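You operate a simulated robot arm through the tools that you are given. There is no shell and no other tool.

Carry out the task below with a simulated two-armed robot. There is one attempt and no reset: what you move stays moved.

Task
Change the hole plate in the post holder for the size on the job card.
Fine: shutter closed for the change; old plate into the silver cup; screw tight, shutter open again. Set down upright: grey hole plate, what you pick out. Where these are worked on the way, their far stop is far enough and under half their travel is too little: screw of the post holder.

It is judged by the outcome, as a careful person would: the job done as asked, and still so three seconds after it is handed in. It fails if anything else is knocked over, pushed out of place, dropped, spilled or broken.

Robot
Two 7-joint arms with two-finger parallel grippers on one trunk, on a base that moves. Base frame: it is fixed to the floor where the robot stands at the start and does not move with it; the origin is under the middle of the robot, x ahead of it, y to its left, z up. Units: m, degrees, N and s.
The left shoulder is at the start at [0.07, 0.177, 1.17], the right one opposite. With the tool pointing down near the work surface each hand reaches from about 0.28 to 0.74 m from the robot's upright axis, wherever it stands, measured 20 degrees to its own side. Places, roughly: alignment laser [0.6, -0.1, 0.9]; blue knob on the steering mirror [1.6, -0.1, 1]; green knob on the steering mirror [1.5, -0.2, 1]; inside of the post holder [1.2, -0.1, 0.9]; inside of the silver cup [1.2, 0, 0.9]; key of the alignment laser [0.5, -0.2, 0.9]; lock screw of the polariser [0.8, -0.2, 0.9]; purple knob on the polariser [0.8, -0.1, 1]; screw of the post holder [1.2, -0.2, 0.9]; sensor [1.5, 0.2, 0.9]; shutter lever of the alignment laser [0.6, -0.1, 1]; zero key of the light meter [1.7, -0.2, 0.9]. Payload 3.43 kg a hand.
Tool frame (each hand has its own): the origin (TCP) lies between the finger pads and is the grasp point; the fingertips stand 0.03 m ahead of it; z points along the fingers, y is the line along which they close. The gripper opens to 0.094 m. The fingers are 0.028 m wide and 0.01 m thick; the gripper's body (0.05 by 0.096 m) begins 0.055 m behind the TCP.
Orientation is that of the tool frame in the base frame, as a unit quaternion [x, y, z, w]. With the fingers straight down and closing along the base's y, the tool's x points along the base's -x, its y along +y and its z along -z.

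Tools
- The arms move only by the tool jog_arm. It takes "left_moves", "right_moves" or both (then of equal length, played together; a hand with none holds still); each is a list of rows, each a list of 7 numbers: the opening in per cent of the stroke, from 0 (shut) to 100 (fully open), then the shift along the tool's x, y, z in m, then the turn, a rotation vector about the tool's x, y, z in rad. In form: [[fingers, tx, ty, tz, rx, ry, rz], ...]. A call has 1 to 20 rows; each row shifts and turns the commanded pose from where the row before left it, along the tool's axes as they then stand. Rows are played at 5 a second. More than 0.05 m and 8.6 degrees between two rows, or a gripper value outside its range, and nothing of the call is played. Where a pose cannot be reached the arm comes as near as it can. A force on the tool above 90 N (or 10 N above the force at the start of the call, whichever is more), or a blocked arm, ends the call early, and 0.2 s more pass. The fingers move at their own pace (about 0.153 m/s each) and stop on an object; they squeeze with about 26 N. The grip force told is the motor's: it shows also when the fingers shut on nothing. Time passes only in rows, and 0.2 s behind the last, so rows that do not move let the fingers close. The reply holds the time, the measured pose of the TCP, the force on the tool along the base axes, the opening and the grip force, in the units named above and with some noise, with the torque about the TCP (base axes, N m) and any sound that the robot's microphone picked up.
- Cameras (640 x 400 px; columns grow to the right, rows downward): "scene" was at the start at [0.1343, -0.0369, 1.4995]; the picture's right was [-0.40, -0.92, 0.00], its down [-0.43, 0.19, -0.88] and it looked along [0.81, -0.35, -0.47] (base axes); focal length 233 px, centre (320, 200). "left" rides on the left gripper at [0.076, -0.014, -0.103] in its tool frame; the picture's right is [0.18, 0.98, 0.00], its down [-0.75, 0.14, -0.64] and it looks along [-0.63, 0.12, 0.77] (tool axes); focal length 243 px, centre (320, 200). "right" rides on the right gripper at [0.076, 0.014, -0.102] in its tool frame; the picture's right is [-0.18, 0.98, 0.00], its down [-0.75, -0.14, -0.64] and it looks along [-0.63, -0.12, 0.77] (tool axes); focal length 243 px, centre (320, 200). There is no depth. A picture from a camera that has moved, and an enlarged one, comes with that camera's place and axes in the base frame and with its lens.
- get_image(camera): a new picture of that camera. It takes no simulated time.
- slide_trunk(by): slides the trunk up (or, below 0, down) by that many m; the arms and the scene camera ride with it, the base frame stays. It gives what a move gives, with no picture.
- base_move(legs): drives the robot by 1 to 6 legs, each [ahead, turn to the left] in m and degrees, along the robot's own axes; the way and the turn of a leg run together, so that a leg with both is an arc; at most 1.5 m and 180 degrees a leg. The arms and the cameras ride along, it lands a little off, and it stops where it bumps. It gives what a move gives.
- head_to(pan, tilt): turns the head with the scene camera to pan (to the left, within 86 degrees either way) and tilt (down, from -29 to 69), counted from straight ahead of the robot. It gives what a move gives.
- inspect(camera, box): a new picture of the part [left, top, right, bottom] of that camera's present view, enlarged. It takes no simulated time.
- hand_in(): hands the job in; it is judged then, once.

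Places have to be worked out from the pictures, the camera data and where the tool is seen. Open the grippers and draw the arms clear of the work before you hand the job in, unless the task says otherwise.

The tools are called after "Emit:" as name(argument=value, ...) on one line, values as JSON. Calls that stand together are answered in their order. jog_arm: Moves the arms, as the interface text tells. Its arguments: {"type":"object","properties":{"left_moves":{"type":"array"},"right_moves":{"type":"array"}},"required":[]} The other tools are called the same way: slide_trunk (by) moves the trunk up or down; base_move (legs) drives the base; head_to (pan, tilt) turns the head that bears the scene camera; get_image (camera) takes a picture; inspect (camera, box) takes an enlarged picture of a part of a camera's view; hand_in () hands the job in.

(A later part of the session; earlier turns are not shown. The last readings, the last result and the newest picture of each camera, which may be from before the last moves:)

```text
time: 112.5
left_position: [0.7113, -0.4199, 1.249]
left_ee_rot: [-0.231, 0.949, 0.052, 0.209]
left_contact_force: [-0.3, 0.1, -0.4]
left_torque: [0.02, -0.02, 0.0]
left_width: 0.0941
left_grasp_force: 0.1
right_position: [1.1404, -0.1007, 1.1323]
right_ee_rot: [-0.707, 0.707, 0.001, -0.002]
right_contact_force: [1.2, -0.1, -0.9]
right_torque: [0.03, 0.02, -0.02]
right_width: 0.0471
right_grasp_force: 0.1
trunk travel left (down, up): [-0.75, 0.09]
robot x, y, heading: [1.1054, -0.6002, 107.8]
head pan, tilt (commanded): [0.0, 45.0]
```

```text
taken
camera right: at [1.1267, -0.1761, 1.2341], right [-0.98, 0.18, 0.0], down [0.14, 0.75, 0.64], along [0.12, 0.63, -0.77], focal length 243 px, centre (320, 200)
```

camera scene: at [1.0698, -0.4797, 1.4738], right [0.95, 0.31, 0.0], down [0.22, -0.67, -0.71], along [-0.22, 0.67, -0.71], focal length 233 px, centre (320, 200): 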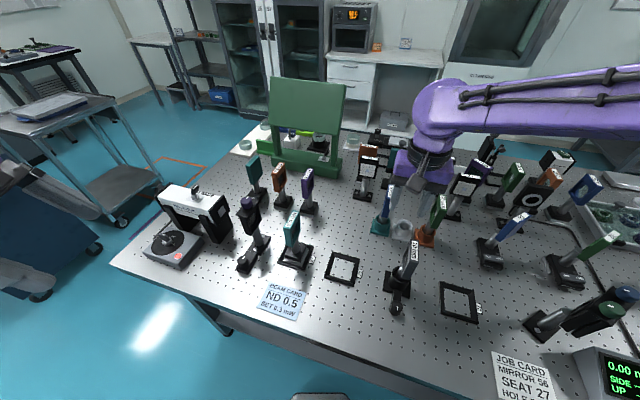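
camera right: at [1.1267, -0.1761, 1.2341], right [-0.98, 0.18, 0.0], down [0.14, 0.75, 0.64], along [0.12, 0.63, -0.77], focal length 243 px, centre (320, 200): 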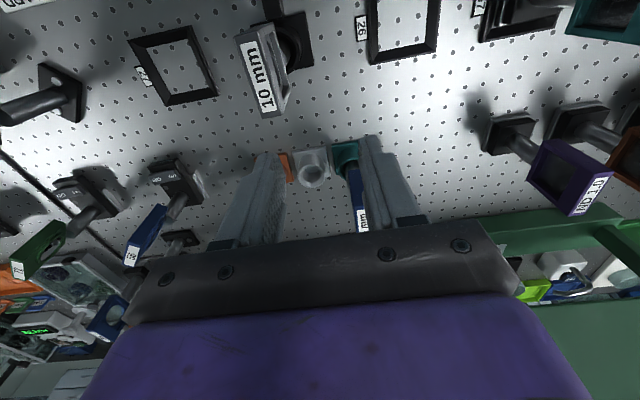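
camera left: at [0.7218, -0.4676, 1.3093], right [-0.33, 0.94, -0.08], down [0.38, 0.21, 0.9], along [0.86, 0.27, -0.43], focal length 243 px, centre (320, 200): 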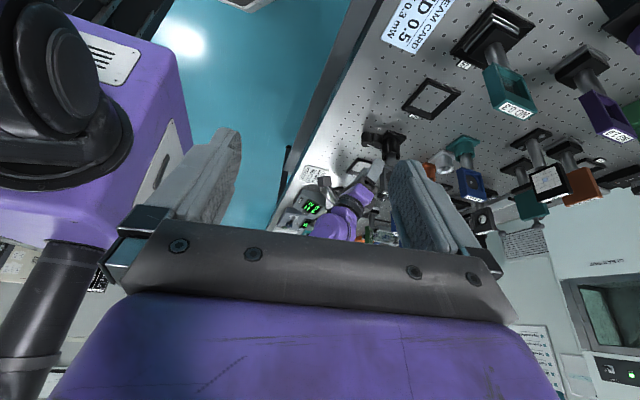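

Base is now at about [1.105, -0.60], heading 108°. I zoom on the holder to check the plate's attitude after loosening.

Emit:
inspect(camera="scene", box=[360, 200, 460, 330])

Emit:
inspect(camera="right", box=[200, 0, 400, 240])

```text
3.08 times, centred on (410, 265) of scene
camera zoom: at [1.0698, -0.4797, 1.4738], right [0.95, 0.31, 0.0], down [0.22, -0.67, -0.71], along [-0.22, 0.67, -0.71], focal length 716 px, centre (43, 0)
```

zoom: 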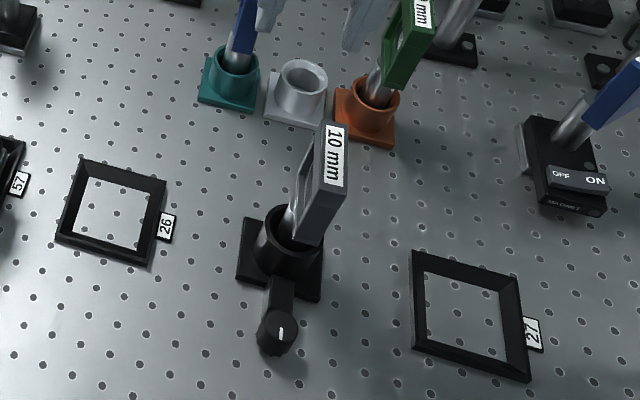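

```text
1.67 times, centred on (300, 120) of right
camera zoom: at [1.1267, -0.1761, 1.2341], right [-0.98, 0.18, 0.0], down [0.14, 0.75, 0.64], along [0.12, 0.63, -0.77], focal length 404 px, centre (353, 333)
```

zoom: 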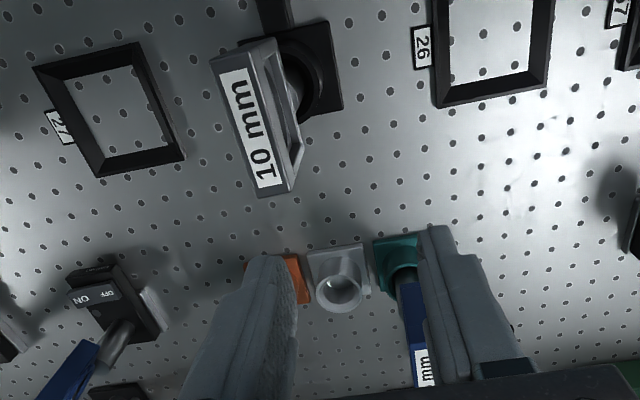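

The plate stands straight. I bring the open right hand above the grey plate, closing along its thickness.

Emit:
jog_arm(right_moves=[[60, 0.01715, -0.0213, 0.016, 0, 0, 0], [60, 0.01715, -0.0213, 0.016, 0, 0, 0], [60, 0, 0, 0, 0, 0, 0], [60, 0, 0, 0, 0, 0, 0]])

Emit:
get_image(camera="right")

Emit:
inspect(camera="scene", box=[360, 160, 480, 330])

```text
time: 113.5
left_position: [0.7095, -0.4194, 1.2487]
left_ee_rot: [-0.232, 0.948, 0.052, 0.21]
left_contact_force: [-0.6, 0.6, 0.2]
left_torque: [0.0, -0.02, 0.0]
left_width: 0.0938
left_grasp_force: 0.1
right_position: [1.18, -0.1334, 1.0989]
right_ee_rot: [0.707, -0.707, 0.0, 0.002]
right_contact_force: [-0.5, -1.2, 0.6]
right_torque: [-0.01, -0.03, 0.03]
right_width: 0.0562
right_grasp_force: 0.1
trunk travel left (down, up): [-0.75, 0.09]
robot x, y, heading: [1.1065, -0.601, 108.0]
head pan, tilt (commanded): [0.0, 45.0]
```

```text
taken
camera right: at [1.1668, -0.21, 1.201], right [-0.98, 0.18, 0.0], down [0.14, 0.75, 0.64], along [0.12, 0.63, -0.77], focal length 243 px, centre (320, 200)
```

right: 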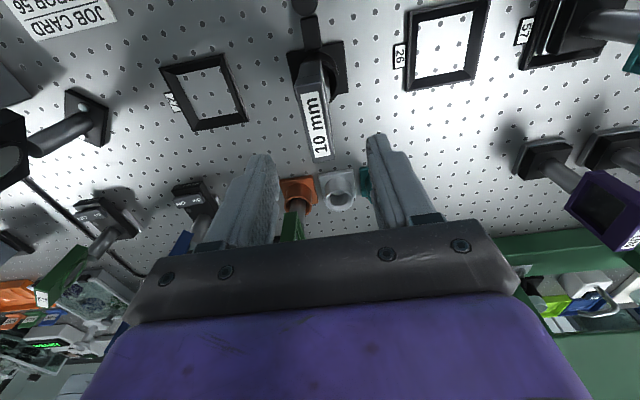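

```text
2.35 times, centred on (420, 245) of scene
camera zoom: at [1.0676, -0.4793, 1.4737], right [0.95, 0.31, 0.0], down [0.22, -0.67, -0.71], along [-0.22, 0.67, -0.71], focal length 547 px, centre (85, 94)
```

zoom: 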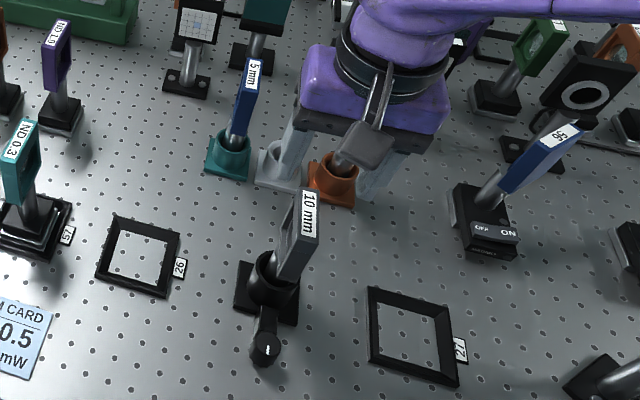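

The plate is centred in y and ~4 mm toward +x of the hand. I correct that and lower around the plate's top bar to z ≈ 1.003.

Emit:
jog_arm(right_moves=[[60, 0.0005, -0.004, 0.02, 0, 0, 0], [60, 0.0005, 0, 0.02, 0, 0, 0], [60, 0.0005, 0, 0.02, 0, 0, 0], [60, 0, 0, 0.02, 0, 0, 0], [60, 0, 0, 0.015, 0, 0, 0], [60, 0, 0, 0, 0, 0, 0]])

Emit:
get_image(camera="right")

Emit:
inspect(camera="scene", box=[360, 160, 480, 330])

```text
time: 115.0
left_position: [0.7109, -0.4179, 1.2478]
left_ee_rot: [-0.233, 0.949, 0.052, 0.209]
left_contact_force: [-0.9, -0.3, 0.0]
left_torque: [-0.01, 0.0, 0.0]
left_width: 0.0941
left_grasp_force: 0.0
right_position: [1.1853, -0.1349, 1.0028]
right_ee_rot: [0.707, -0.707, 0.001, 0.002]
right_contact_force: [0.4, 0.6, -0.6]
right_torque: [0.03, 0.01, 0.02]
right_width: 0.0564
right_grasp_force: 0.1
trunk travel left (down, up): [-0.75, 0.09]
robot x, y, heading: [1.109, -0.6016, 108.0]
head pan, tilt (commanded): [0.0, 45.0]
```

```text
taken
camera right: at [1.1732, -0.2111, 1.1058], right [-0.98, 0.18, 0.0], down [0.14, 0.76, 0.64], along [0.12, 0.63, -0.77], focal length 243 px, centre (320, 200)
```

right: 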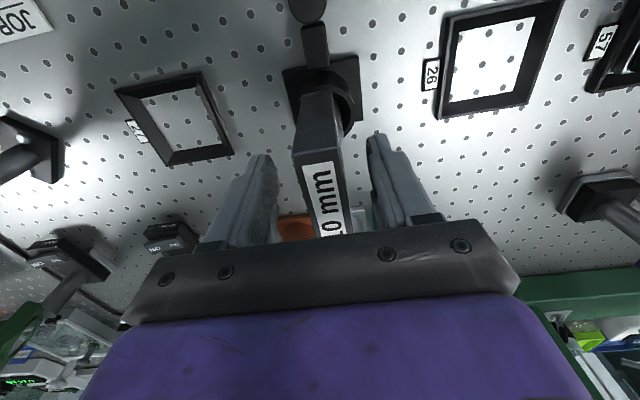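

```text
2.35 times, centred on (420, 245) of scene
camera zoom: at [1.0689, -0.478, 1.4736], right [0.95, 0.31, 0.0], down [0.22, -0.67, -0.71], along [-0.22, 0.67, -0.71], focal length 547 px, centre (85, 94)
```

zoom: 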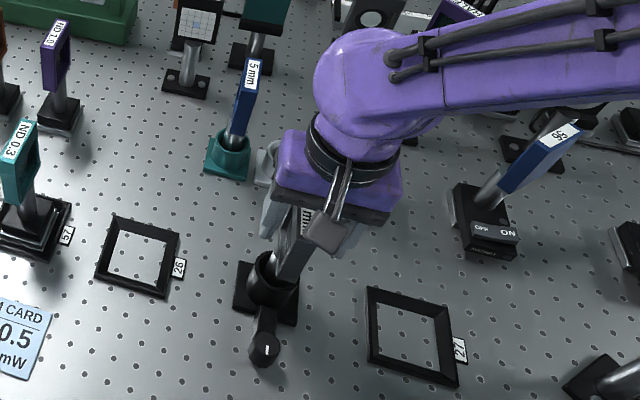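

The plate's top bar sits between the fingers. I close on it.

Emit:
jog_arm(right_moves=[[30, 0, 0, 0, 0, 0, 0], [10, 0, 0, 0, 0, 0, 0], [0, 0, 0, 0, 0, 0, 0], [0, 0, 0, 0, 0, 0, 0]])

Emit:
get_image(camera="right")

```text
time: 116.0
left_position: [0.7106, -0.4176, 1.2477]
left_ee_rot: [-0.232, 0.948, 0.052, 0.21]
left_contact_force: [0.4, -0.6, 0.5]
left_torque: [-0.01, -0.04, 0.01]
left_width: 0.094
left_grasp_force: 0.0
right_position: [1.1855, -0.1368, 1.0028]
right_ee_rot: [-0.707, 0.707, -0.001, -0.002]
right_contact_force: [-2.4, -0.9, -0.2]
right_torque: [0.0, 0.28, 0.01]
right_width: 0.0244
right_grasp_force: 25.9
trunk travel left (down, up): [-0.75, 0.09]
robot x, y, heading: [1.1098, -0.6019, 107.8]
head pan, tilt (commanded): [0.0, 45.0]
```

```text
taken
camera right: at [1.1723, -0.2109, 1.1059], right [-0.98, 0.18, 0.0], down [0.14, 0.76, 0.64], along [0.12, 0.63, -0.77], focal length 243 px, centre (320, 200)
```

right: 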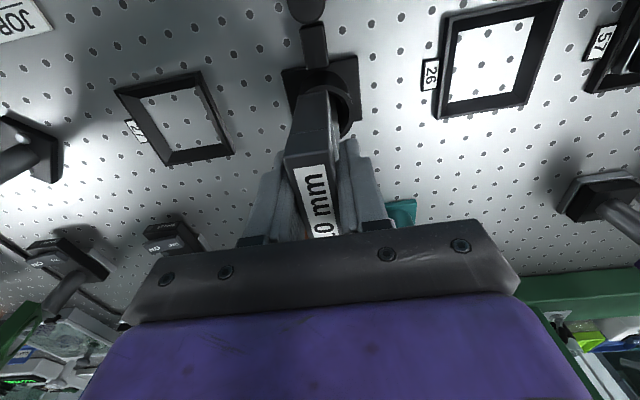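

Gripped at 24 mm width. I lift a small amount first to test whether the post is free.

Emit:
jog_arm(right_moves=[[0, 0, 0, -0.005, 0, 0, 0], [0, 0, 0, -0.005, 0, 0, 0], [0, 0, 0, 0, 0, 0, 0]])

Emit:
inspect(camera="scene", box=[360, 160, 480, 330])

```text
time: 116.8
left_position: [0.7106, -0.4183, 1.2486]
left_ee_rot: [-0.232, 0.949, 0.051, 0.209]
left_contact_force: [0.8, 0.0, -0.4]
left_torque: [-0.02, 0.0, -0.01]
left_width: 0.0941
left_grasp_force: 0.2
right_position: [1.1861, -0.1357, 1.0142]
right_ee_rot: [-0.707, 0.708, -0.001, -0.002]
right_contact_force: [-3.5, -1.5, -2.2]
right_torque: [-0.25, 0.33, 0.0]
right_width: 0.0241
right_grasp_force: 25.8
trunk travel left (down, up): [-0.75, 0.09]
robot x, y, heading: [1.1069, -0.6025, 108.0]
head pan, tilt (commanded): [0.0, 45.0]
```

```text
2.35 times, centred on (420, 245) of scene
camera zoom: at [1.0678, -0.478, 1.4735], right [0.95, 0.31, 0.0], down [0.22, -0.67, -0.71], along [-0.22, 0.67, -0.71], focal length 547 px, centre (85, 94)
```

zoom: 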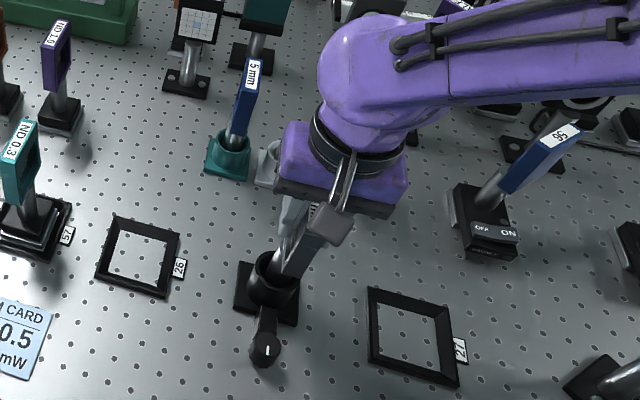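

It lifts freely with ~2 N: the screw is loose. I raise it out of the holder to TCP z ≈ 1.085.

Emit:
jog_arm(right_moves=[[0, 0, 0, -0.015, 0, 0, 0], [0, 0, 0, -0.018, 0, 0, 0], [0, 0, 0, -0.02, 0, 0, 0], [0, 0, 0, -0.02, 0, 0, 0], [0, 0, 0, 0, 0, 0, 0], [0, 0, 0, 0, 0, 0, 0]])

Emit:
get_image(camera="scene")

Emit:
inspect(camera="scene", box=[350, 140, 490, 330])

Emit:
get_image(camera="right")

```text
time: 118.2
left_position: [0.7096, -0.4189, 1.2476]
left_ee_rot: [-0.232, 0.949, 0.052, 0.209]
left_contact_force: [-0.8, 0.4, -0.1]
left_torque: [0.03, 0.01, -0.02]
left_width: 0.0941
left_grasp_force: 0.1
right_position: [1.1847, -0.1341, 1.0881]
right_ee_rot: [-0.707, 0.708, 0.0, -0.001]
right_contact_force: [0.7, 0.1, -1.6]
right_torque: [0.02, -0.01, 0.0]
right_width: 0.0242
right_grasp_force: 25.6
trunk travel left (down, up): [-0.75, 0.09]
robot x, y, heading: [1.1119, -0.6015, 107.9]
head pan, tilt (commanded): [0.0, 45.0]
```

```text
taken
camera scene: at [1.068, -0.4777, 1.4735], right [0.95, 0.31, 0.0], down [0.22, -0.67, -0.71], along [-0.22, 0.67, -0.71], focal length 233 px, centre (320, 200)
```

scene: 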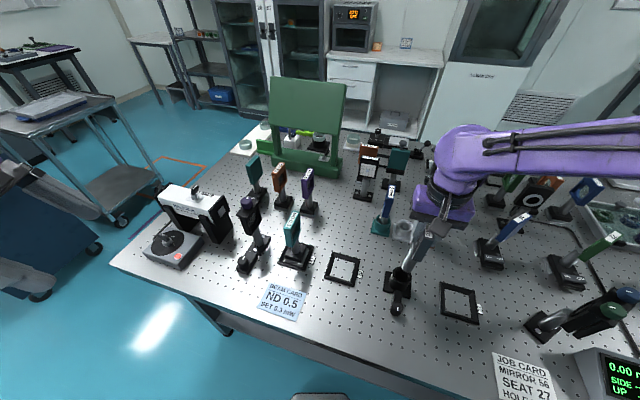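

```text
2.11 times, centred on (420, 235) of scene
camera zoom: at [1.068, -0.4777, 1.4735], right [0.95, 0.31, 0.0], down [0.22, -0.67, -0.71], along [-0.22, 0.67, -0.71], focal length 490 px, centre (110, 126)
```

zoom: 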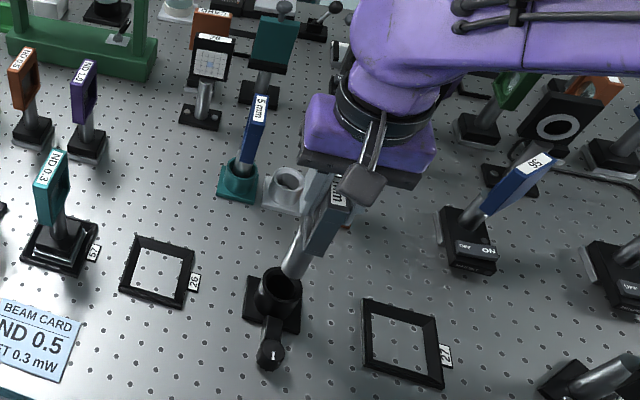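

```text
taken
camera right: at [1.1715, -0.2099, 1.1898], right [-0.98, 0.18, 0.0], down [0.14, 0.76, 0.64], along [0.12, 0.63, -0.77], focal length 243 px, centre (320, 200)
```

right: 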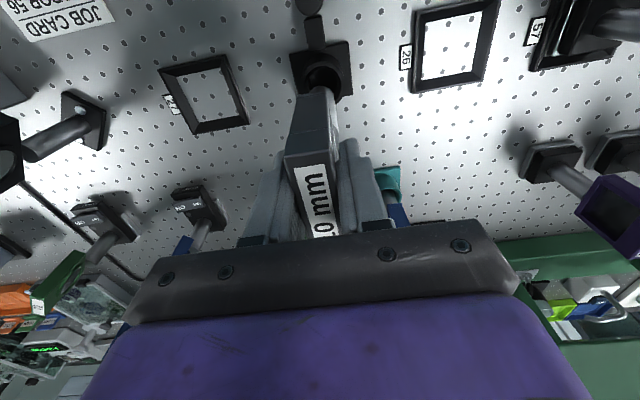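

The post is clear of the holder (bottom at about z 0.93). I zoom the hand camera on the holder ring directly below, as a calibration for aligning over the silver cup.

Emit:
inspect(camera="right", box=[270, 30, 390, 130])

Emit:
inspect(camera="scene", box=[360, 190, 450, 260])

```text
4.00 times, centred on (330, 80) of right
camera zoom: at [1.1715, -0.2099, 1.1898], right [-0.98, 0.18, 0.0], down [0.14, 0.76, 0.64], along [0.12, 0.63, -0.77], focal length 970 px, centre (280, 680)
```

zoom: 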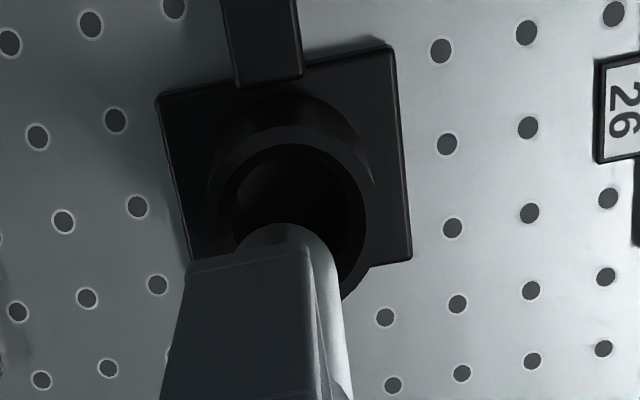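

```text
5.71 times, centred on (405, 225) of scene
camera zoom: at [1.068, -0.4777, 1.4735], right [0.95, 0.31, 0.0], down [0.22, -0.67, -0.71], along [-0.22, 0.67, -0.71], focal length 1329 px, centre (-166, 57)
```

zoom: 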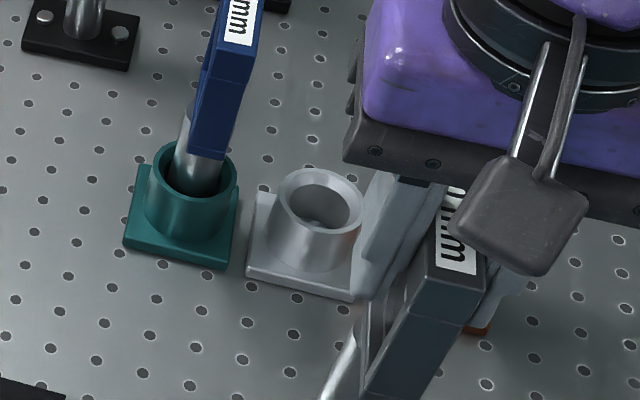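

The silver cup's centre works out to about [1.1835, 0.050], rim at z ≈ 0.887. I carry the plate forward at constant height over it.

Emit:
jog_arm(right_moves=[[0, -0.03, 0, 0, 0, 0, 0], [0, -0.035, 0, 0, 0, 0, 0], [0, -0.04, 0, 0, 0, 0, 0], [0, -0.04, 0.001, 0, 0, 0, 0], [0, -0.0375, 0, 0, 0, 0, 0], [0, 0, 0, 0, 0, 0, 0], [0, 0, 0, 0, 0, 0, 0]])

Emit:
inspect(camera="right", box=[250, 20, 410, 140])

Emit:
inspect(camera="scene", box=[360, 150, 480, 260])

```text
time: 119.8
left_position: [0.7112, -0.4183, 1.2471]
left_ee_rot: [-0.232, 0.948, 0.052, 0.209]
left_contact_force: [-0.2, 0.2, 0.3]
left_torque: [0.0, 0.0, 0.0]
left_width: 0.0941
left_grasp_force: 0.0
right_position: [1.1854, 0.0486, 1.0878]
right_ee_rot: [-0.707, 0.708, 0.0, -0.002]
right_contact_force: [1.2, 0.3, -1.6]
right_torque: [0.03, -0.04, 0.01]
right_width: 0.024
right_grasp_force: 26.4
trunk travel left (down, up): [-0.75, 0.09]
robot x, y, heading: [1.1077, -0.6043, 107.8]
head pan, tilt (commanded): [0.0, 45.0]
```

```text
3.33 times, centred on (330, 80) of right
camera zoom: at [1.1713, -0.0272, 1.1899], right [-0.98, 0.18, 0.0], down [0.14, 0.76, 0.64], along [0.12, 0.63, -0.77], focal length 809 px, centre (287, 600)
```

zoom: 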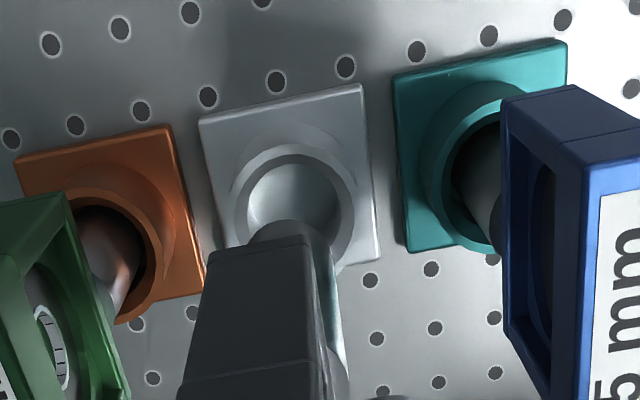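

```text
3.64 times, centred on (420, 205) of scene
camera zoom: at [1.0683, -0.4774, 1.4735], right [0.95, 0.31, 0.0], down [0.22, -0.67, -0.71], along [-0.22, 0.67, -0.71], focal length 846 px, centre (-44, 182)
```

zoom: 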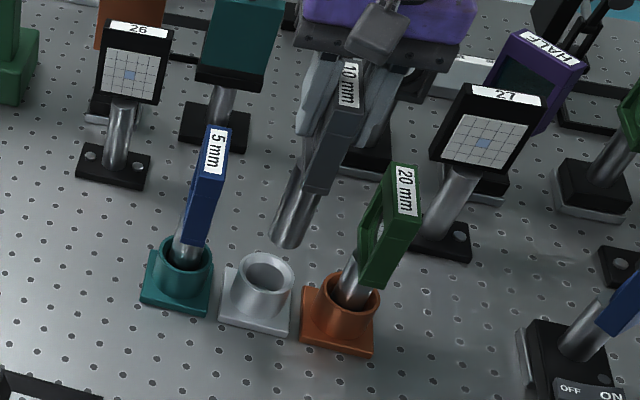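

The post lies within 2–3 mm of the silver cup's centre. I lower it into the cup, in steps.

Emit:
jog_arm(right_moves=[[0, 0.0015, 0.0015, 0.012, 0, 0, 0], [0, 0, 0, 0.015, 0, 0, 0], [0, 0, 0, 0.015, 0, 0, 0], [0, 0, 0, 0.012, 0, 0, 0], [0, 0, 0, 0, 0, 0, 0]])

Emit:
inspect(camera="right", box=[250, 20, 410, 140])

Emit:
inspect(camera="scene", box=[360, 150, 480, 260])

```text
time: 121.0
left_position: [0.7114, -0.4197, 1.2484]
left_ee_rot: [-0.232, 0.949, 0.052, 0.208]
left_contact_force: [0.8, -0.4, 0.4]
left_torque: [-0.01, 0.0, 0.0]
left_width: 0.0941
left_grasp_force: 0.1
right_position: [1.1835, 0.0451, 1.0329]
right_ee_rot: [0.707, -0.707, 0.001, 0.001]
right_contact_force: [0.1, 0.5, -1.8]
right_torque: [0.01, 0.02, 0.0]
right_width: 0.0241
right_grasp_force: 26.0
trunk travel left (down, up): [-0.75, 0.09]
robot x, y, heading: [1.1068, -0.6017, 107.9]
head pan, tilt (commanded): [0.0, 45.0]
```

```text
3.33 times, centred on (330, 80) of right
camera zoom: at [1.1685, -0.0297, 1.1358], right [-0.98, 0.18, 0.0], down [0.14, 0.76, 0.64], along [0.12, 0.63, -0.77], focal length 809 px, centre (287, 600)
```

zoom: 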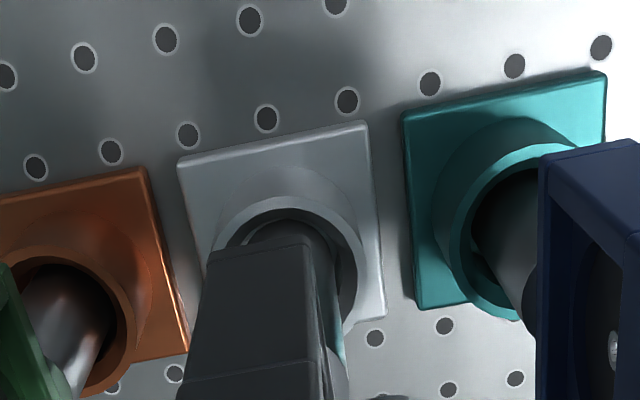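

```text
3.64 times, centred on (420, 205) of scene
camera zoom: at [1.0686, -0.4774, 1.4735], right [0.95, 0.31, 0.0], down [0.22, -0.67, -0.71], along [-0.22, 0.67, -0.71], focal length 846 px, centre (-44, 182)
```

zoom: 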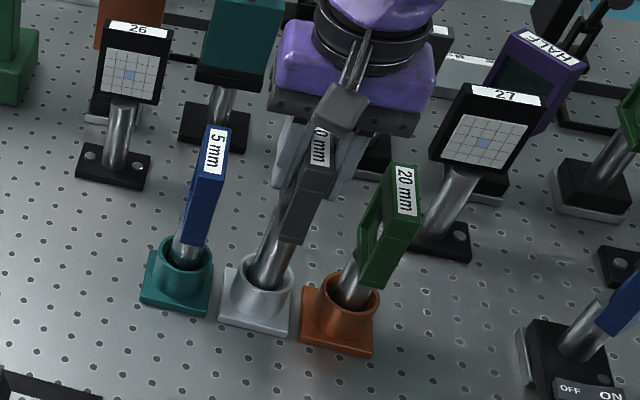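

The post is inside the silver cup with no contact. I continue down in small steps until it rests on the bottom.

Emit:
jog_arm(right_moves=[[0, -0.002, 0, 0.006, 0, 0, 0], [0, 0, 0, 0.006, 0, 0, 0], [0, 0, 0, 0.005, 0, 0, 0], [0, 0, 0, 0, 0, 0, 0]])

```text
time: 122.0
left_position: [0.711, -0.4176, 1.2486]
left_ee_rot: [-0.232, 0.948, 0.052, 0.21]
left_contact_force: [-0.3, 0.1, -0.5]
left_torque: [0.02, -0.03, 0.02]
left_width: 0.094
left_grasp_force: 0.1
right_position: [1.1828, 0.0481, 1.0149]
right_ee_rot: [-0.707, 0.707, 0.0, -0.002]
right_contact_force: [0.4, -0.2, -3.2]
right_torque: [-0.01, 0.02, -0.02]
right_width: 0.024
right_grasp_force: 25.7
trunk travel left (down, up): [-0.75, 0.09]
robot x, y, heading: [1.1095, -0.6002, 107.7]
head pan, tilt (commanded): [0.0, 45.0]
```

No bottom contact yet at z = 1.015; I continue with 3 mm steps.

Emit:
jog_arm(right_moves=[[0, 0, 0, 0.004, 0, 0, 0], [0, 0, 0, 0.003, 0, 0, 0], [0, 0, 0, 0.003, 0, 0, 0], [0, 0, 0, 0, 0, 0, 0]])

Emit:
inspect(camera="scene", box=[360, 150, 480, 260])

```text
time: 123.0
left_position: [0.7116, -0.4182, 1.2479]
left_ee_rot: [-0.232, 0.948, 0.052, 0.209]
left_contact_force: [0.5, 0.2, 0.3]
left_torque: [0.03, 0.02, -0.01]
left_width: 0.0939
left_grasp_force: 0.0
right_position: [1.1835, 0.048, 1.005]
right_ee_rot: [-0.707, 0.707, -0.001, -0.002]
right_contact_force: [-0.2, -0.8, -3.5]
right_torque: [0.0, 0.0, 0.0]
right_width: 0.0242
right_grasp_force: 26.4
trunk travel left (down, up): [-0.75, 0.09]
robot x, y, heading: [1.1089, -0.6051, 107.5]
head pan, tilt (commanded): [0.0, 45.0]
```

```text
3.64 times, centred on (420, 205) of scene
camera zoom: at [1.0686, -0.4773, 1.4735], right [0.95, 0.31, 0.0], down [0.22, -0.67, -0.71], along [-0.22, 0.67, -0.71], focal length 846 px, centre (-44, 182)
```

zoom: 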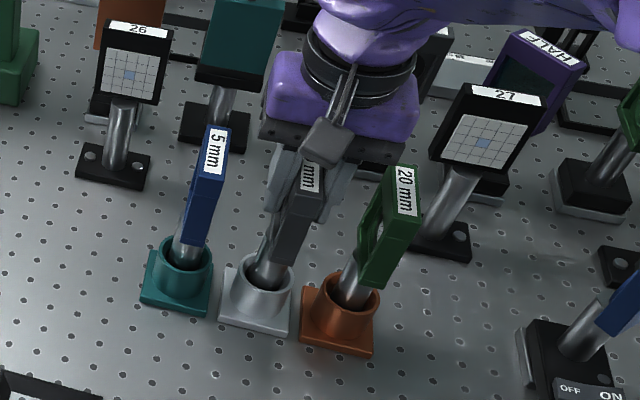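

The plate is now level with its neighbours. I lower a few more millimetres to feel the bottom.

Emit:
jog_arm(right_moves=[[0, 0, 0, 0.002, 0, 0, 0], [0, 0, 0, 0.002, 0, 0, 0], [0, 0, 0, 0, 0, 0, 0]])

```text
time: 123.8
left_position: [0.71, -0.4186, 1.2478]
left_ee_rot: [-0.232, 0.949, 0.052, 0.208]
left_contact_force: [-0.3, -0.3, -0.4]
left_torque: [-0.01, 0.02, 0.0]
left_width: 0.0938
left_grasp_force: 0.1
right_position: [1.1845, 0.0472, 1.0033]
right_ee_rot: [-0.707, 0.707, 0.001, -0.001]
right_contact_force: [-0.1, 0.3, 7.7]
right_torque: [0.2, -0.05, 0.01]
right_width: 0.0242
right_grasp_force: 26.5
trunk travel left (down, up): [-0.75, 0.09]
robot x, y, heading: [1.107, -0.6005, 108.0]
head pan, tilt (commanded): [0.0, 45.0]
```

It rests on the cup floor (+8 N). I ease off, open moderately and raise the hand straight up.

Emit:
jog_arm(right_moves=[[0, 0, 0, -0.001, 0, 0, 0], [45, 0, 0, 0, 0, 0, 0], [45, 0, 0, 0, 0, 0, 0], [45, 0, 0, -0.015, 0, 0, 0], [45, 0, 0, -0.03, 0, 0, 0], [45, 0, 0, -0.035, 0, 0, 0], [45, 0, 0, 0, 0, 0, 0]])

Emit:
inspect(camera="scene", box=[360, 150, 480, 260])

Emit:
get_image(camera="right")

```text
time: 125.3
left_position: [0.71, -0.4185, 1.249]
left_ee_rot: [-0.232, 0.948, 0.051, 0.21]
left_contact_force: [0.2, 1.2, 0.3]
left_torque: [-0.02, -0.02, 0.02]
left_width: 0.0942
left_grasp_force: 0.1
right_position: [1.1839, 0.0487, 1.0836]
right_ee_rot: [-0.707, 0.707, 0.0, -0.002]
right_contact_force: [-0.9, -0.4, -0.3]
right_torque: [0.01, 0.01, 0.02]
right_width: 0.0424
right_grasp_force: 0.0
trunk travel left (down, up): [-0.75, 0.09]
robot x, y, heading: [1.1086, -0.6066, 108.0]
head pan, tilt (commanded): [0.0, 45.0]
```

```text
3.64 times, centred on (420, 205) of scene
camera zoom: at [1.0685, -0.4771, 1.4735], right [0.95, 0.31, 0.0], down [0.22, -0.67, -0.71], along [-0.22, 0.67, -0.71], focal length 846 px, centre (-44, 182)
```

zoom: 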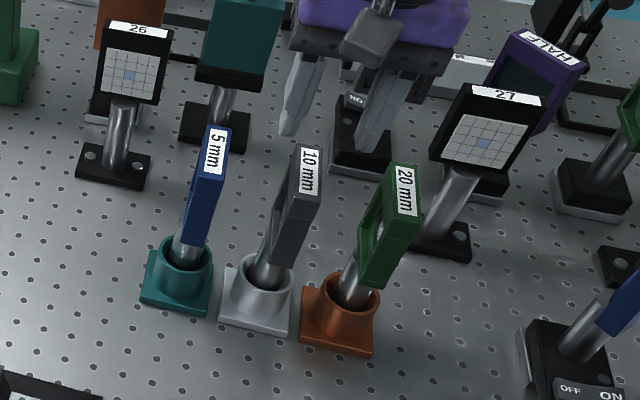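

```text
taken
camera right: at [1.1696, -0.0266, 1.1863], right [-0.98, 0.18, 0.0], down [0.14, 0.76, 0.64], along [0.12, 0.63, -0.77], focal length 243 px, centre (320, 200)
```

right: 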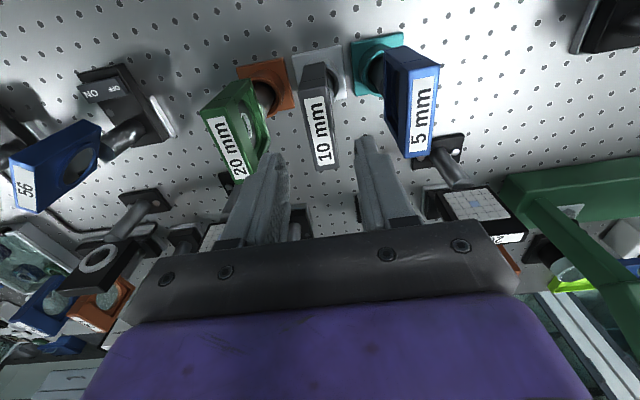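

The grey plate stands upright in the silver cup. I move the hand over the blue 5 mm plate at x ≈ 1.114.

Emit:
jog_arm(right_moves=[[55, 0, 0.035, -0.005, 0, 0, 0], [55, 0, 0.035, 0, 0, 0, 0], [55, 0, 0, 0, 0, 0, 0], [55, 0, 0, 0, 0, 0, 0]])

Emit:
get_image(camera="right")

Emit:
inspect(camera="scene", box=[360, 150, 480, 260])

```text
time: 126.3
left_position: [0.7111, -0.4201, 1.2476]
left_ee_rot: [-0.233, 0.948, 0.052, 0.209]
left_contact_force: [-0.2, -0.4, 0.0]
left_torque: [-0.01, -0.01, 0.01]
left_width: 0.0942
left_grasp_force: 0.1
right_position: [1.1121, 0.0488, 1.0879]
right_ee_rot: [-0.707, 0.707, -0.001, -0.002]
right_contact_force: [-0.2, -0.6, 0.1]
right_torque: [-0.02, 0.01, -0.01]
right_width: 0.0518
right_grasp_force: 0.1
trunk travel left (down, up): [-0.75, 0.09]
robot x, y, heading: [1.1124, -0.5995, 107.7]
head pan, tilt (commanded): [0.0, 45.0]
```

```text
taken
camera right: at [1.0979, -0.0262, 1.1912], right [-0.98, 0.18, 0.0], down [0.14, 0.76, 0.64], along [0.12, 0.63, -0.77], focal length 243 px, centre (320, 200)
```

right: 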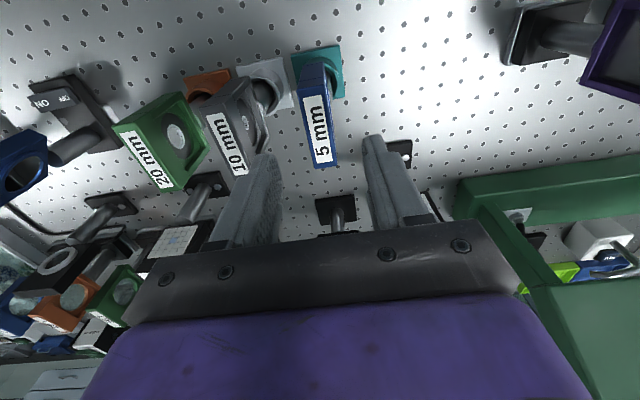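

```text
3.64 times, centred on (420, 205) of scene
camera zoom: at [1.0681, -0.4779, 1.4735], right [0.95, 0.31, 0.0], down [0.22, -0.67, -0.71], along [-0.22, 0.67, -0.71], focal length 846 px, centre (-44, 182)
```

zoom: 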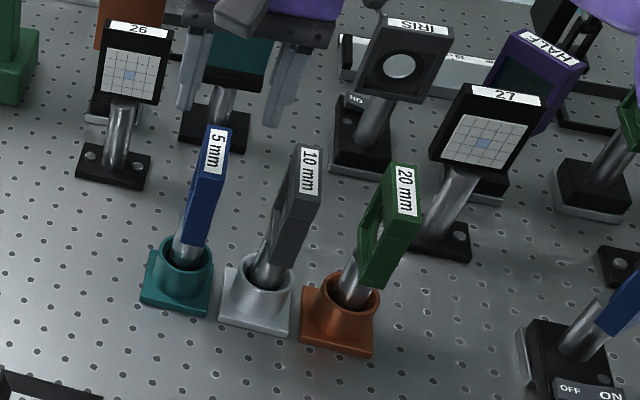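

Aligned within 2 mm over the blue 5 mm plate. I lower around it to z ≈ 1.003 and close.

Emit:
jog_arm(right_moves=[[55, 0, -0.002, 0.02, 0, 0, 0], [55, 0, 0, 0.022, 0, 0, 0], [55, 0, 0, 0.022, 0, 0, 0], [55, 0, 0, 0.02, 0, 0, 0], [55, 0, 0, 0, 0, 0, 0], [55, 0, 0, 0, 0, 0, 0]])

Emit:
get_image(camera="right")

Emit:
inspect(camera="scene", box=[360, 150, 480, 260])

```text
time: 127.8
left_position: [0.7109, -0.419, 1.2486]
left_ee_rot: [-0.232, 0.948, 0.052, 0.209]
left_contact_force: [0.1, 0.5, 0.4]
left_torque: [0.03, 0.01, 0.0]
left_width: 0.0941
left_grasp_force: 0.0
right_position: [1.1165, 0.0486, 1.0035]
right_ee_rot: [0.707, -0.707, 0.0, 0.002]
right_contact_force: [0.0, 0.6, -0.2]
right_torque: [-0.03, 0.02, 0.01]
right_width: 0.0516
right_grasp_force: 0.1
trunk travel left (down, up): [-0.75, 0.09]
robot x, y, heading: [1.107, -0.6018, 107.9]
head pan, tilt (commanded): [0.0, 45.0]
```

```text
taken
camera right: at [1.1017, -0.027, 1.1065], right [-0.98, 0.18, 0.0], down [0.14, 0.76, 0.64], along [0.12, 0.63, -0.77], focal length 243 px, centre (320, 200)
```

right: 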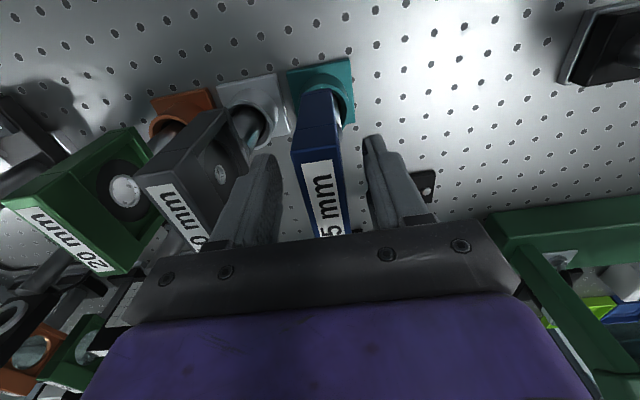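

```text
3.64 times, centred on (420, 205) of scene
camera zoom: at [1.0685, -0.4778, 1.4736], right [0.95, 0.31, 0.0], down [0.22, -0.67, -0.71], along [-0.22, 0.67, -0.71], focal length 846 px, centre (-44, 182)
```

zoom: 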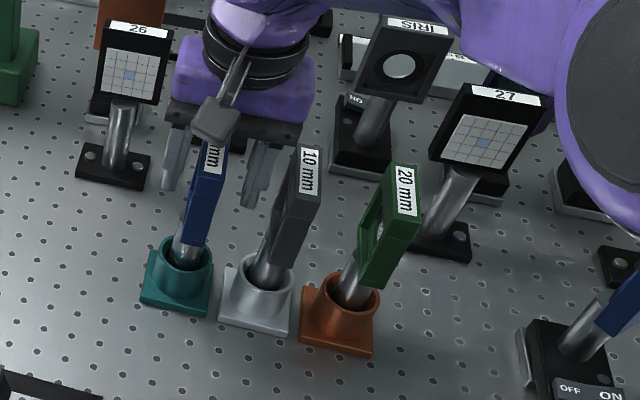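

The 5 mm plate is centred between the fingers. I close and lift slightly.

Emit:
jog_arm(right_moves=[[30, 0, 0, 0, 0, 0, 0], [10, 0, 0, 0, 0, 0, 0], [0, 0, 0, 0, 0, 0, 0], [0, 0, 0, 0, 0, 0, 0], [0, 0, 0, -0.006, 0, 0, 0], [0, 0, 0, 0, 0, 0, 0]])

```text
time: 129.2
left_position: [0.7106, -0.4187, 1.2479]
left_ee_rot: [-0.232, 0.948, 0.052, 0.209]
left_contact_force: [0.1, 0.7, 0.5]
left_torque: [0.03, -0.01, -0.01]
left_width: 0.094
left_grasp_force: 0.0
right_position: [1.1155, 0.0471, 1.0082]
right_ee_rot: [-0.707, 0.707, 0.0, -0.001]
right_contact_force: [-0.7, 0.8, -2.8]
right_torque: [0.02, -0.01, 0.02]
right_width: 0.0243
right_grasp_force: 25.8
trunk travel left (down, up): [-0.75, 0.09]
robot x, y, heading: [1.1073, -0.6027, 107.9]
head pan, tilt (commanded): [0.0, 45.0]
```

The plate is held (width 24 mm, weight ~3 N). I lift it clear of the teal cup to z ≈ 1.09.

Emit:
jog_arm(right_moves=[[0, 0, 0, -0.018, 0, 0, 0], [0, 0, 0, -0.02, 0, 0, 0], [0, 0, 0, -0.022, 0, 0, 0], [0, 0, 0, -0.022, 0, 0, 0], [0, 0, 0, 0, 0, 0, 0], [0, 0, 0, 0, 0, 0, 0]])

Emit:
inspect(camera="scene", box=[350, 140, 490, 300])

Emit:
get_image(camera="right")

```text
time: 130.6
left_position: [0.7104, -0.4187, 1.2475]
left_ee_rot: [-0.233, 0.948, 0.054, 0.209]
left_contact_force: [0.9, 0.6, -0.6]
left_torque: [-0.02, 0.0, 0.05]
left_width: 0.0938
left_grasp_force: 0.0
right_position: [1.115, 0.0476, 1.0897]
right_ee_rot: [-0.707, 0.707, 0.0, -0.001]
right_contact_force: [2.0, 0.4, -2.7]
right_torque: [-0.01, -0.01, 0.02]
right_width: 0.0242
right_grasp_force: 26.3
trunk travel left (down, up): [-0.75, 0.09]
robot x, y, heading: [1.1118, -0.604, 107.7]
head pan, tilt (commanded): [0.0, 45.0]
```

```text
2.50 times, centred on (420, 220) of scene
camera zoom: at [1.0685, -0.4773, 1.4735], right [0.95, 0.31, 0.0], down [0.22, -0.67, -0.71], along [-0.22, 0.67, -0.71], focal length 582 px, centre (70, 150)
```

zoom: 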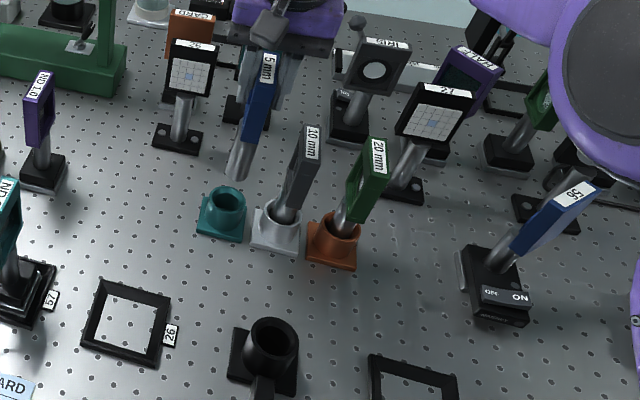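

```text
taken
camera right: at [1.1005, -0.0274, 1.1929], right [-0.98, 0.18, 0.0], down [0.14, 0.76, 0.64], along [0.12, 0.63, -0.77], focal length 243 px, centre (320, 200)
```

right: 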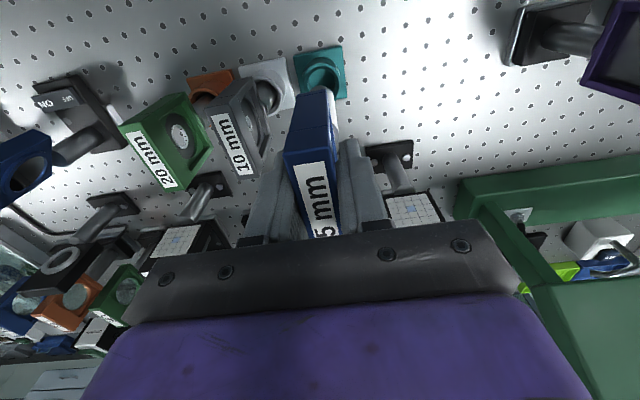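

The plate is clear of the teal cup. I carry it back and over to the post holder at about [1.184, -0.134].

Emit:
jog_arm(right_moves=[[0, 0.035, 0, 0, 0, 0, 0], [0, 0.04, 0, 0, 0, 0, 0], [0, 0.0355, -0.023, 0, 0, 0, 0], [0, 0.0355, -0.023, 0, 0, 0, 0], [0, 0.0355, -0.023, 0, 0, 0, 0], [0, 0, 0, 0, 0, 0, 0], [0, 0, 0, 0, 0, 0, 0]])

Emit:
inspect(camera="right", box=[270, 30, 390, 130])

Emit:
inspect(camera="scene", box=[350, 170, 470, 330])

```text
time: 132.2
left_position: [0.7083, -0.4207, 1.2465]
left_ee_rot: [-0.232, 0.948, 0.053, 0.211]
left_contact_force: [-0.5, -0.4, 0.9]
left_torque: [-0.02, -0.06, 0.0]
left_width: 0.0943
left_grasp_force: 0.0
right_position: [1.184, -0.1369, 1.0945]
right_ee_rot: [-0.707, 0.707, -0.001, 0.0]
right_contact_force: [-0.7, -0.2, -3.5]
right_torque: [0.0, -0.03, 0.0]
right_width: 0.0241
right_grasp_force: 26.1
trunk travel left (down, up): [-0.75, 0.09]
robot x, y, heading: [1.1092, -0.6037, 107.8]
head pan, tilt (commanded): [0.0, 45.0]
```

```text
4.00 times, centred on (330, 80) of right
camera zoom: at [1.1684, -0.2125, 1.1966], right [-0.98, 0.18, 0.0], down [0.14, 0.75, 0.64], along [0.12, 0.63, -0.77], focal length 970 px, centre (280, 680)
```

zoom: 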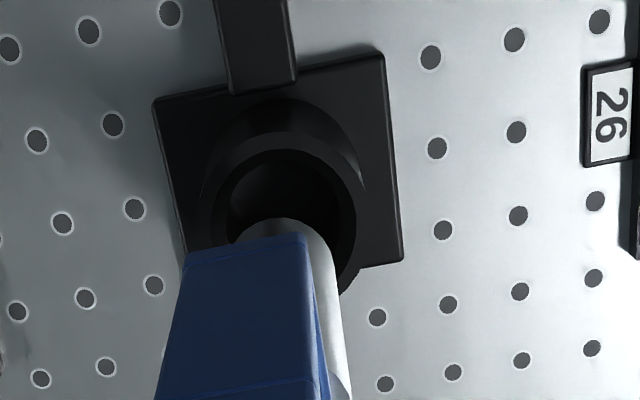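

```text
2.50 times, centred on (410, 250) of scene
camera zoom: at [1.0649, -0.4792, 1.4735], right [0.95, 0.31, 0.0], down [0.22, -0.67, -0.71], along [-0.22, 0.67, -0.71], focal length 582 px, centre (95, 75)
```

zoom: 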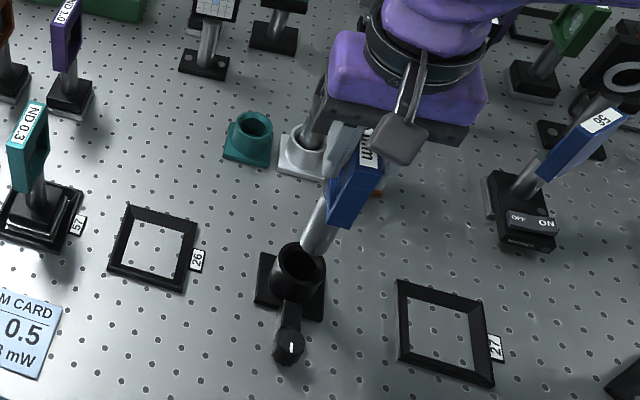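

The view matches the earlier lift-out alignment to ~2 mm; I correct +1.5 mm x, +2.5 mm y and lower the post into the holder.

Emit:
jog_arm(right_moves=[[0, -0.0025, -0.0015, 0.01, 0, 0, 0], [0, 0, 0, 0.014, 0, 0, 0], [0, 0, 0, 0.016, 0, 0, 0], [0, 0, 0, 0.016, 0, 0, 0], [0, 0, 0, 0, 0, 0, 0]])

Emit:
inspect(camera="right", box=[270, 30, 390, 130])

Emit:
inspect(camera="scene", box=[350, 170, 470, 330])

```text
time: 133.3
left_position: [0.7107, -0.4192, 1.2474]
left_ee_rot: [-0.233, 0.948, 0.052, 0.21]
left_contact_force: [-0.4, 0.0, 0.3]
left_torque: [0.0, -0.02, 0.03]
left_width: 0.0939
left_grasp_force: 0.1
right_position: [1.1874, -0.1325, 1.0347]
right_ee_rot: [-0.707, 0.707, 0.0, -0.002]
right_contact_force: [-4.1, -3.2, -2.4]
right_torque: [-0.43, 0.51, -0.02]
right_width: 0.024
right_grasp_force: 25.7
trunk travel left (down, up): [-0.75, 0.09]
robot x, y, heading: [1.1053, -0.6037, 108.0]
head pan, tilt (commanded): [0.0, 45.0]
```

```text
4.00 times, centred on (330, 80) of right
camera zoom: at [1.1722, -0.2075, 1.1385], right [-0.98, 0.18, 0.0], down [0.14, 0.76, 0.64], along [0.12, 0.63, -0.77], focal length 970 px, centre (280, 680)
```

zoom: 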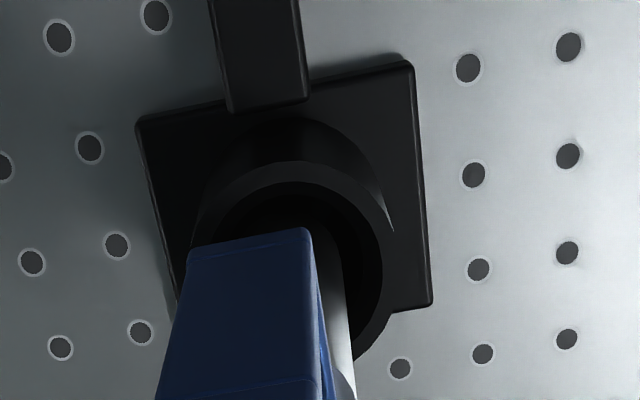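

```text
2.50 times, centred on (410, 250) of scene
camera zoom: at [1.0681, -0.4784, 1.4736], right [0.95, 0.31, 0.0], down [0.22, -0.67, -0.71], along [-0.22, 0.67, -0.71], focal length 582 px, centre (95, 75)
```

zoom: 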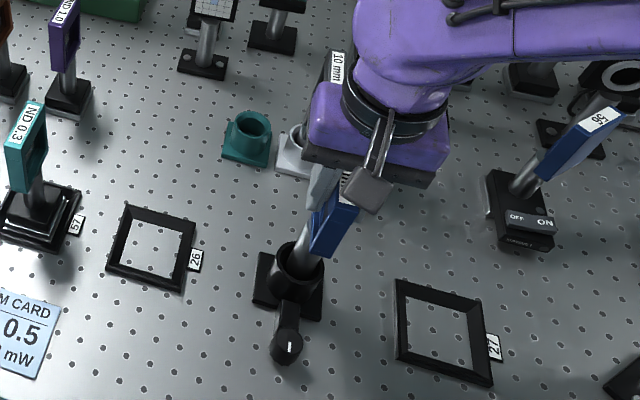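

A light side contact (4 N, 3 N) shows the post touching the +x/+y wall. I shift back 3 mm each way and keep lowering.

Emit:
jog_arm(right_moves=[[0, 0.0025, 0.003, 0, 0, 0, 0], [0, 0, 0, 0.008, 0, 0, 0], [0, 0, 0, 0.008, 0, 0, 0], [0, 0, 0, 0.006, 0, 0, 0], [0, 0, 0, 0, 0, 0, 0]])

```text
time: 134.6
left_position: [0.7105, -0.4181, 1.2491]
left_ee_rot: [-0.233, 0.948, 0.053, 0.209]
left_contact_force: [0.6, 0.1, -0.3]
left_torque: [0.0, 0.01, 0.03]
left_width: 0.0941
left_grasp_force: 0.0
right_position: [1.1823, -0.1343, 1.0138]
right_ee_rot: [-0.707, 0.707, 0.0, -0.003]
right_contact_force: [-0.6, -0.1, -2.9]
right_torque: [-0.01, -0.01, -0.04]
right_width: 0.0242
right_grasp_force: 26.4
trunk travel left (down, up): [-0.75, 0.09]
robot x, y, heading: [1.1082, -0.6056, 107.9]
head pan, tilt (commanded): [0.0, 45.0]
```

The side contact is gone. I lower the last ~10 mm in small steps to the holder's floor.

Emit:
jog_arm(right_moves=[[0, 0, 0, 0.004, 0, 0, 0], [0, 0, 0, 0.003, 0, 0, 0], [0, 0, 0, 0.002, 0, 0, 0], [0, 0, 0, 0.002, 0, 0, 0], [0, 0, 0, 0, 0, 0, 0]])

Emit:
inspect(camera="scene", box=[350, 170, 470, 330])

```text
time: 135.8
left_position: [0.7118, -0.4194, 1.2482]
left_ee_rot: [-0.232, 0.948, 0.052, 0.209]
left_contact_force: [-0.1, 0.2, -0.4]
left_torque: [0.01, -0.03, 0.0]
left_width: 0.0939
left_grasp_force: 0.1
right_position: [1.1827, -0.134, 1.0039]
right_ee_rot: [-0.707, 0.707, 0.001, -0.001]
right_contact_force: [-0.7, 0.8, 8.3]
right_torque: [0.22, -0.03, 0.02]
right_width: 0.0242
right_grasp_force: 26.3
trunk travel left (down, up): [-0.75, 0.09]
robot x, y, heading: [1.1101, -0.6013, 107.9]
head pan, tilt (commanded): [0.0, 45.0]
```

```text
2.50 times, centred on (410, 250) of scene
camera zoom: at [1.0684, -0.479, 1.4738], right [0.95, 0.31, 0.0], down [0.22, -0.67, -0.71], along [-0.22, 0.67, -0.71], focal length 582 px, centre (95, 75)
```

zoom: 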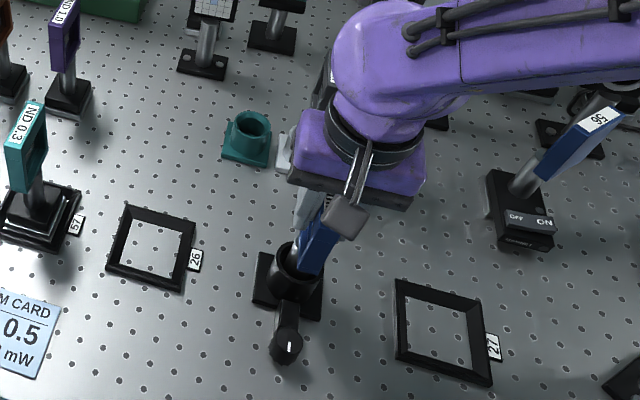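

Seated on the holder floor (+8 N) and centred at [1.183, -0.134]. I ease off 1 mm, open and rise straight up.

Emit:
jog_arm(right_moves=[[0, 0, 0, -0.001, 0, 0, 0], [30, 0, 0, 0, 0, 0, 0], [55, 0, 0, 0, 0, 0, 0], [55, 0, 0, 0, 0, 0, 0], [55, 0, 0, -0.015, 0, 0, 0], [55, 0, 0, -0.03, 0, 0, 0], [55, 0, 0, -0.04, 0, 0, 0], [55, 0, 0, -0.03, 0, 0, 0], [55, 0, 0, 0, 0, 0, 0]])

Emit:
inspect(camera="scene", box=[350, 170, 470, 330])

Emit:
get_image(camera="right")

```text
time: 137.8
left_position: [0.7086, -0.4199, 1.2472]
left_ee_rot: [-0.233, 0.948, 0.053, 0.21]
left_contact_force: [-0.6, 0.4, 0.1]
left_torque: [0.02, -0.02, 0.01]
left_width: 0.0939
left_grasp_force: 0.1
right_position: [1.1817, -0.1345, 1.1189]
right_ee_rot: [0.707, -0.707, 0.001, 0.0]
right_contact_force: [-0.9, -0.6, 0.1]
right_torque: [0.01, -0.01, 0.0]
right_width: 0.0518
right_grasp_force: 0.0
trunk travel left (down, up): [-0.75, 0.09]
robot x, y, heading: [1.106, -0.6032, 107.5]
head pan, tilt (commanded): [0.0, 45.0]
```

```text
2.50 times, centred on (410, 250) of scene
camera zoom: at [1.0657, -0.4788, 1.4735], right [0.95, 0.31, 0.0], down [0.22, -0.67, -0.71], along [-0.22, 0.67, -0.71], focal length 582 px, centre (95, 75)
```

zoom: 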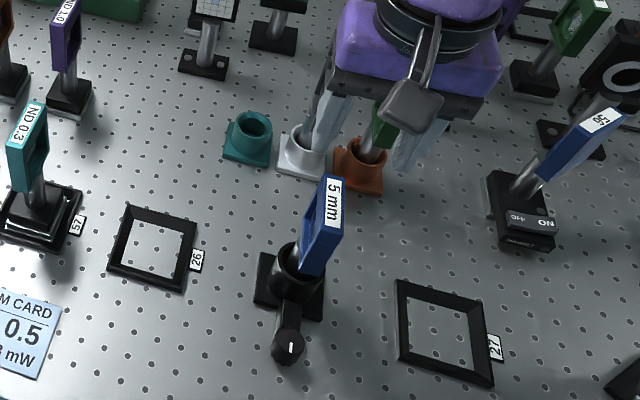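

```text
taken
camera right: at [1.1674, -0.2096, 1.2218], right [-0.98, 0.18, 0.0], down [0.14, 0.75, 0.64], along [0.12, 0.63, -0.77], focal length 243 px, centre (320, 200)
```

right: 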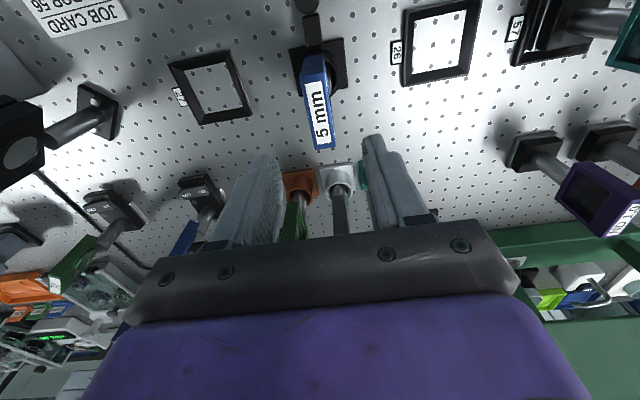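

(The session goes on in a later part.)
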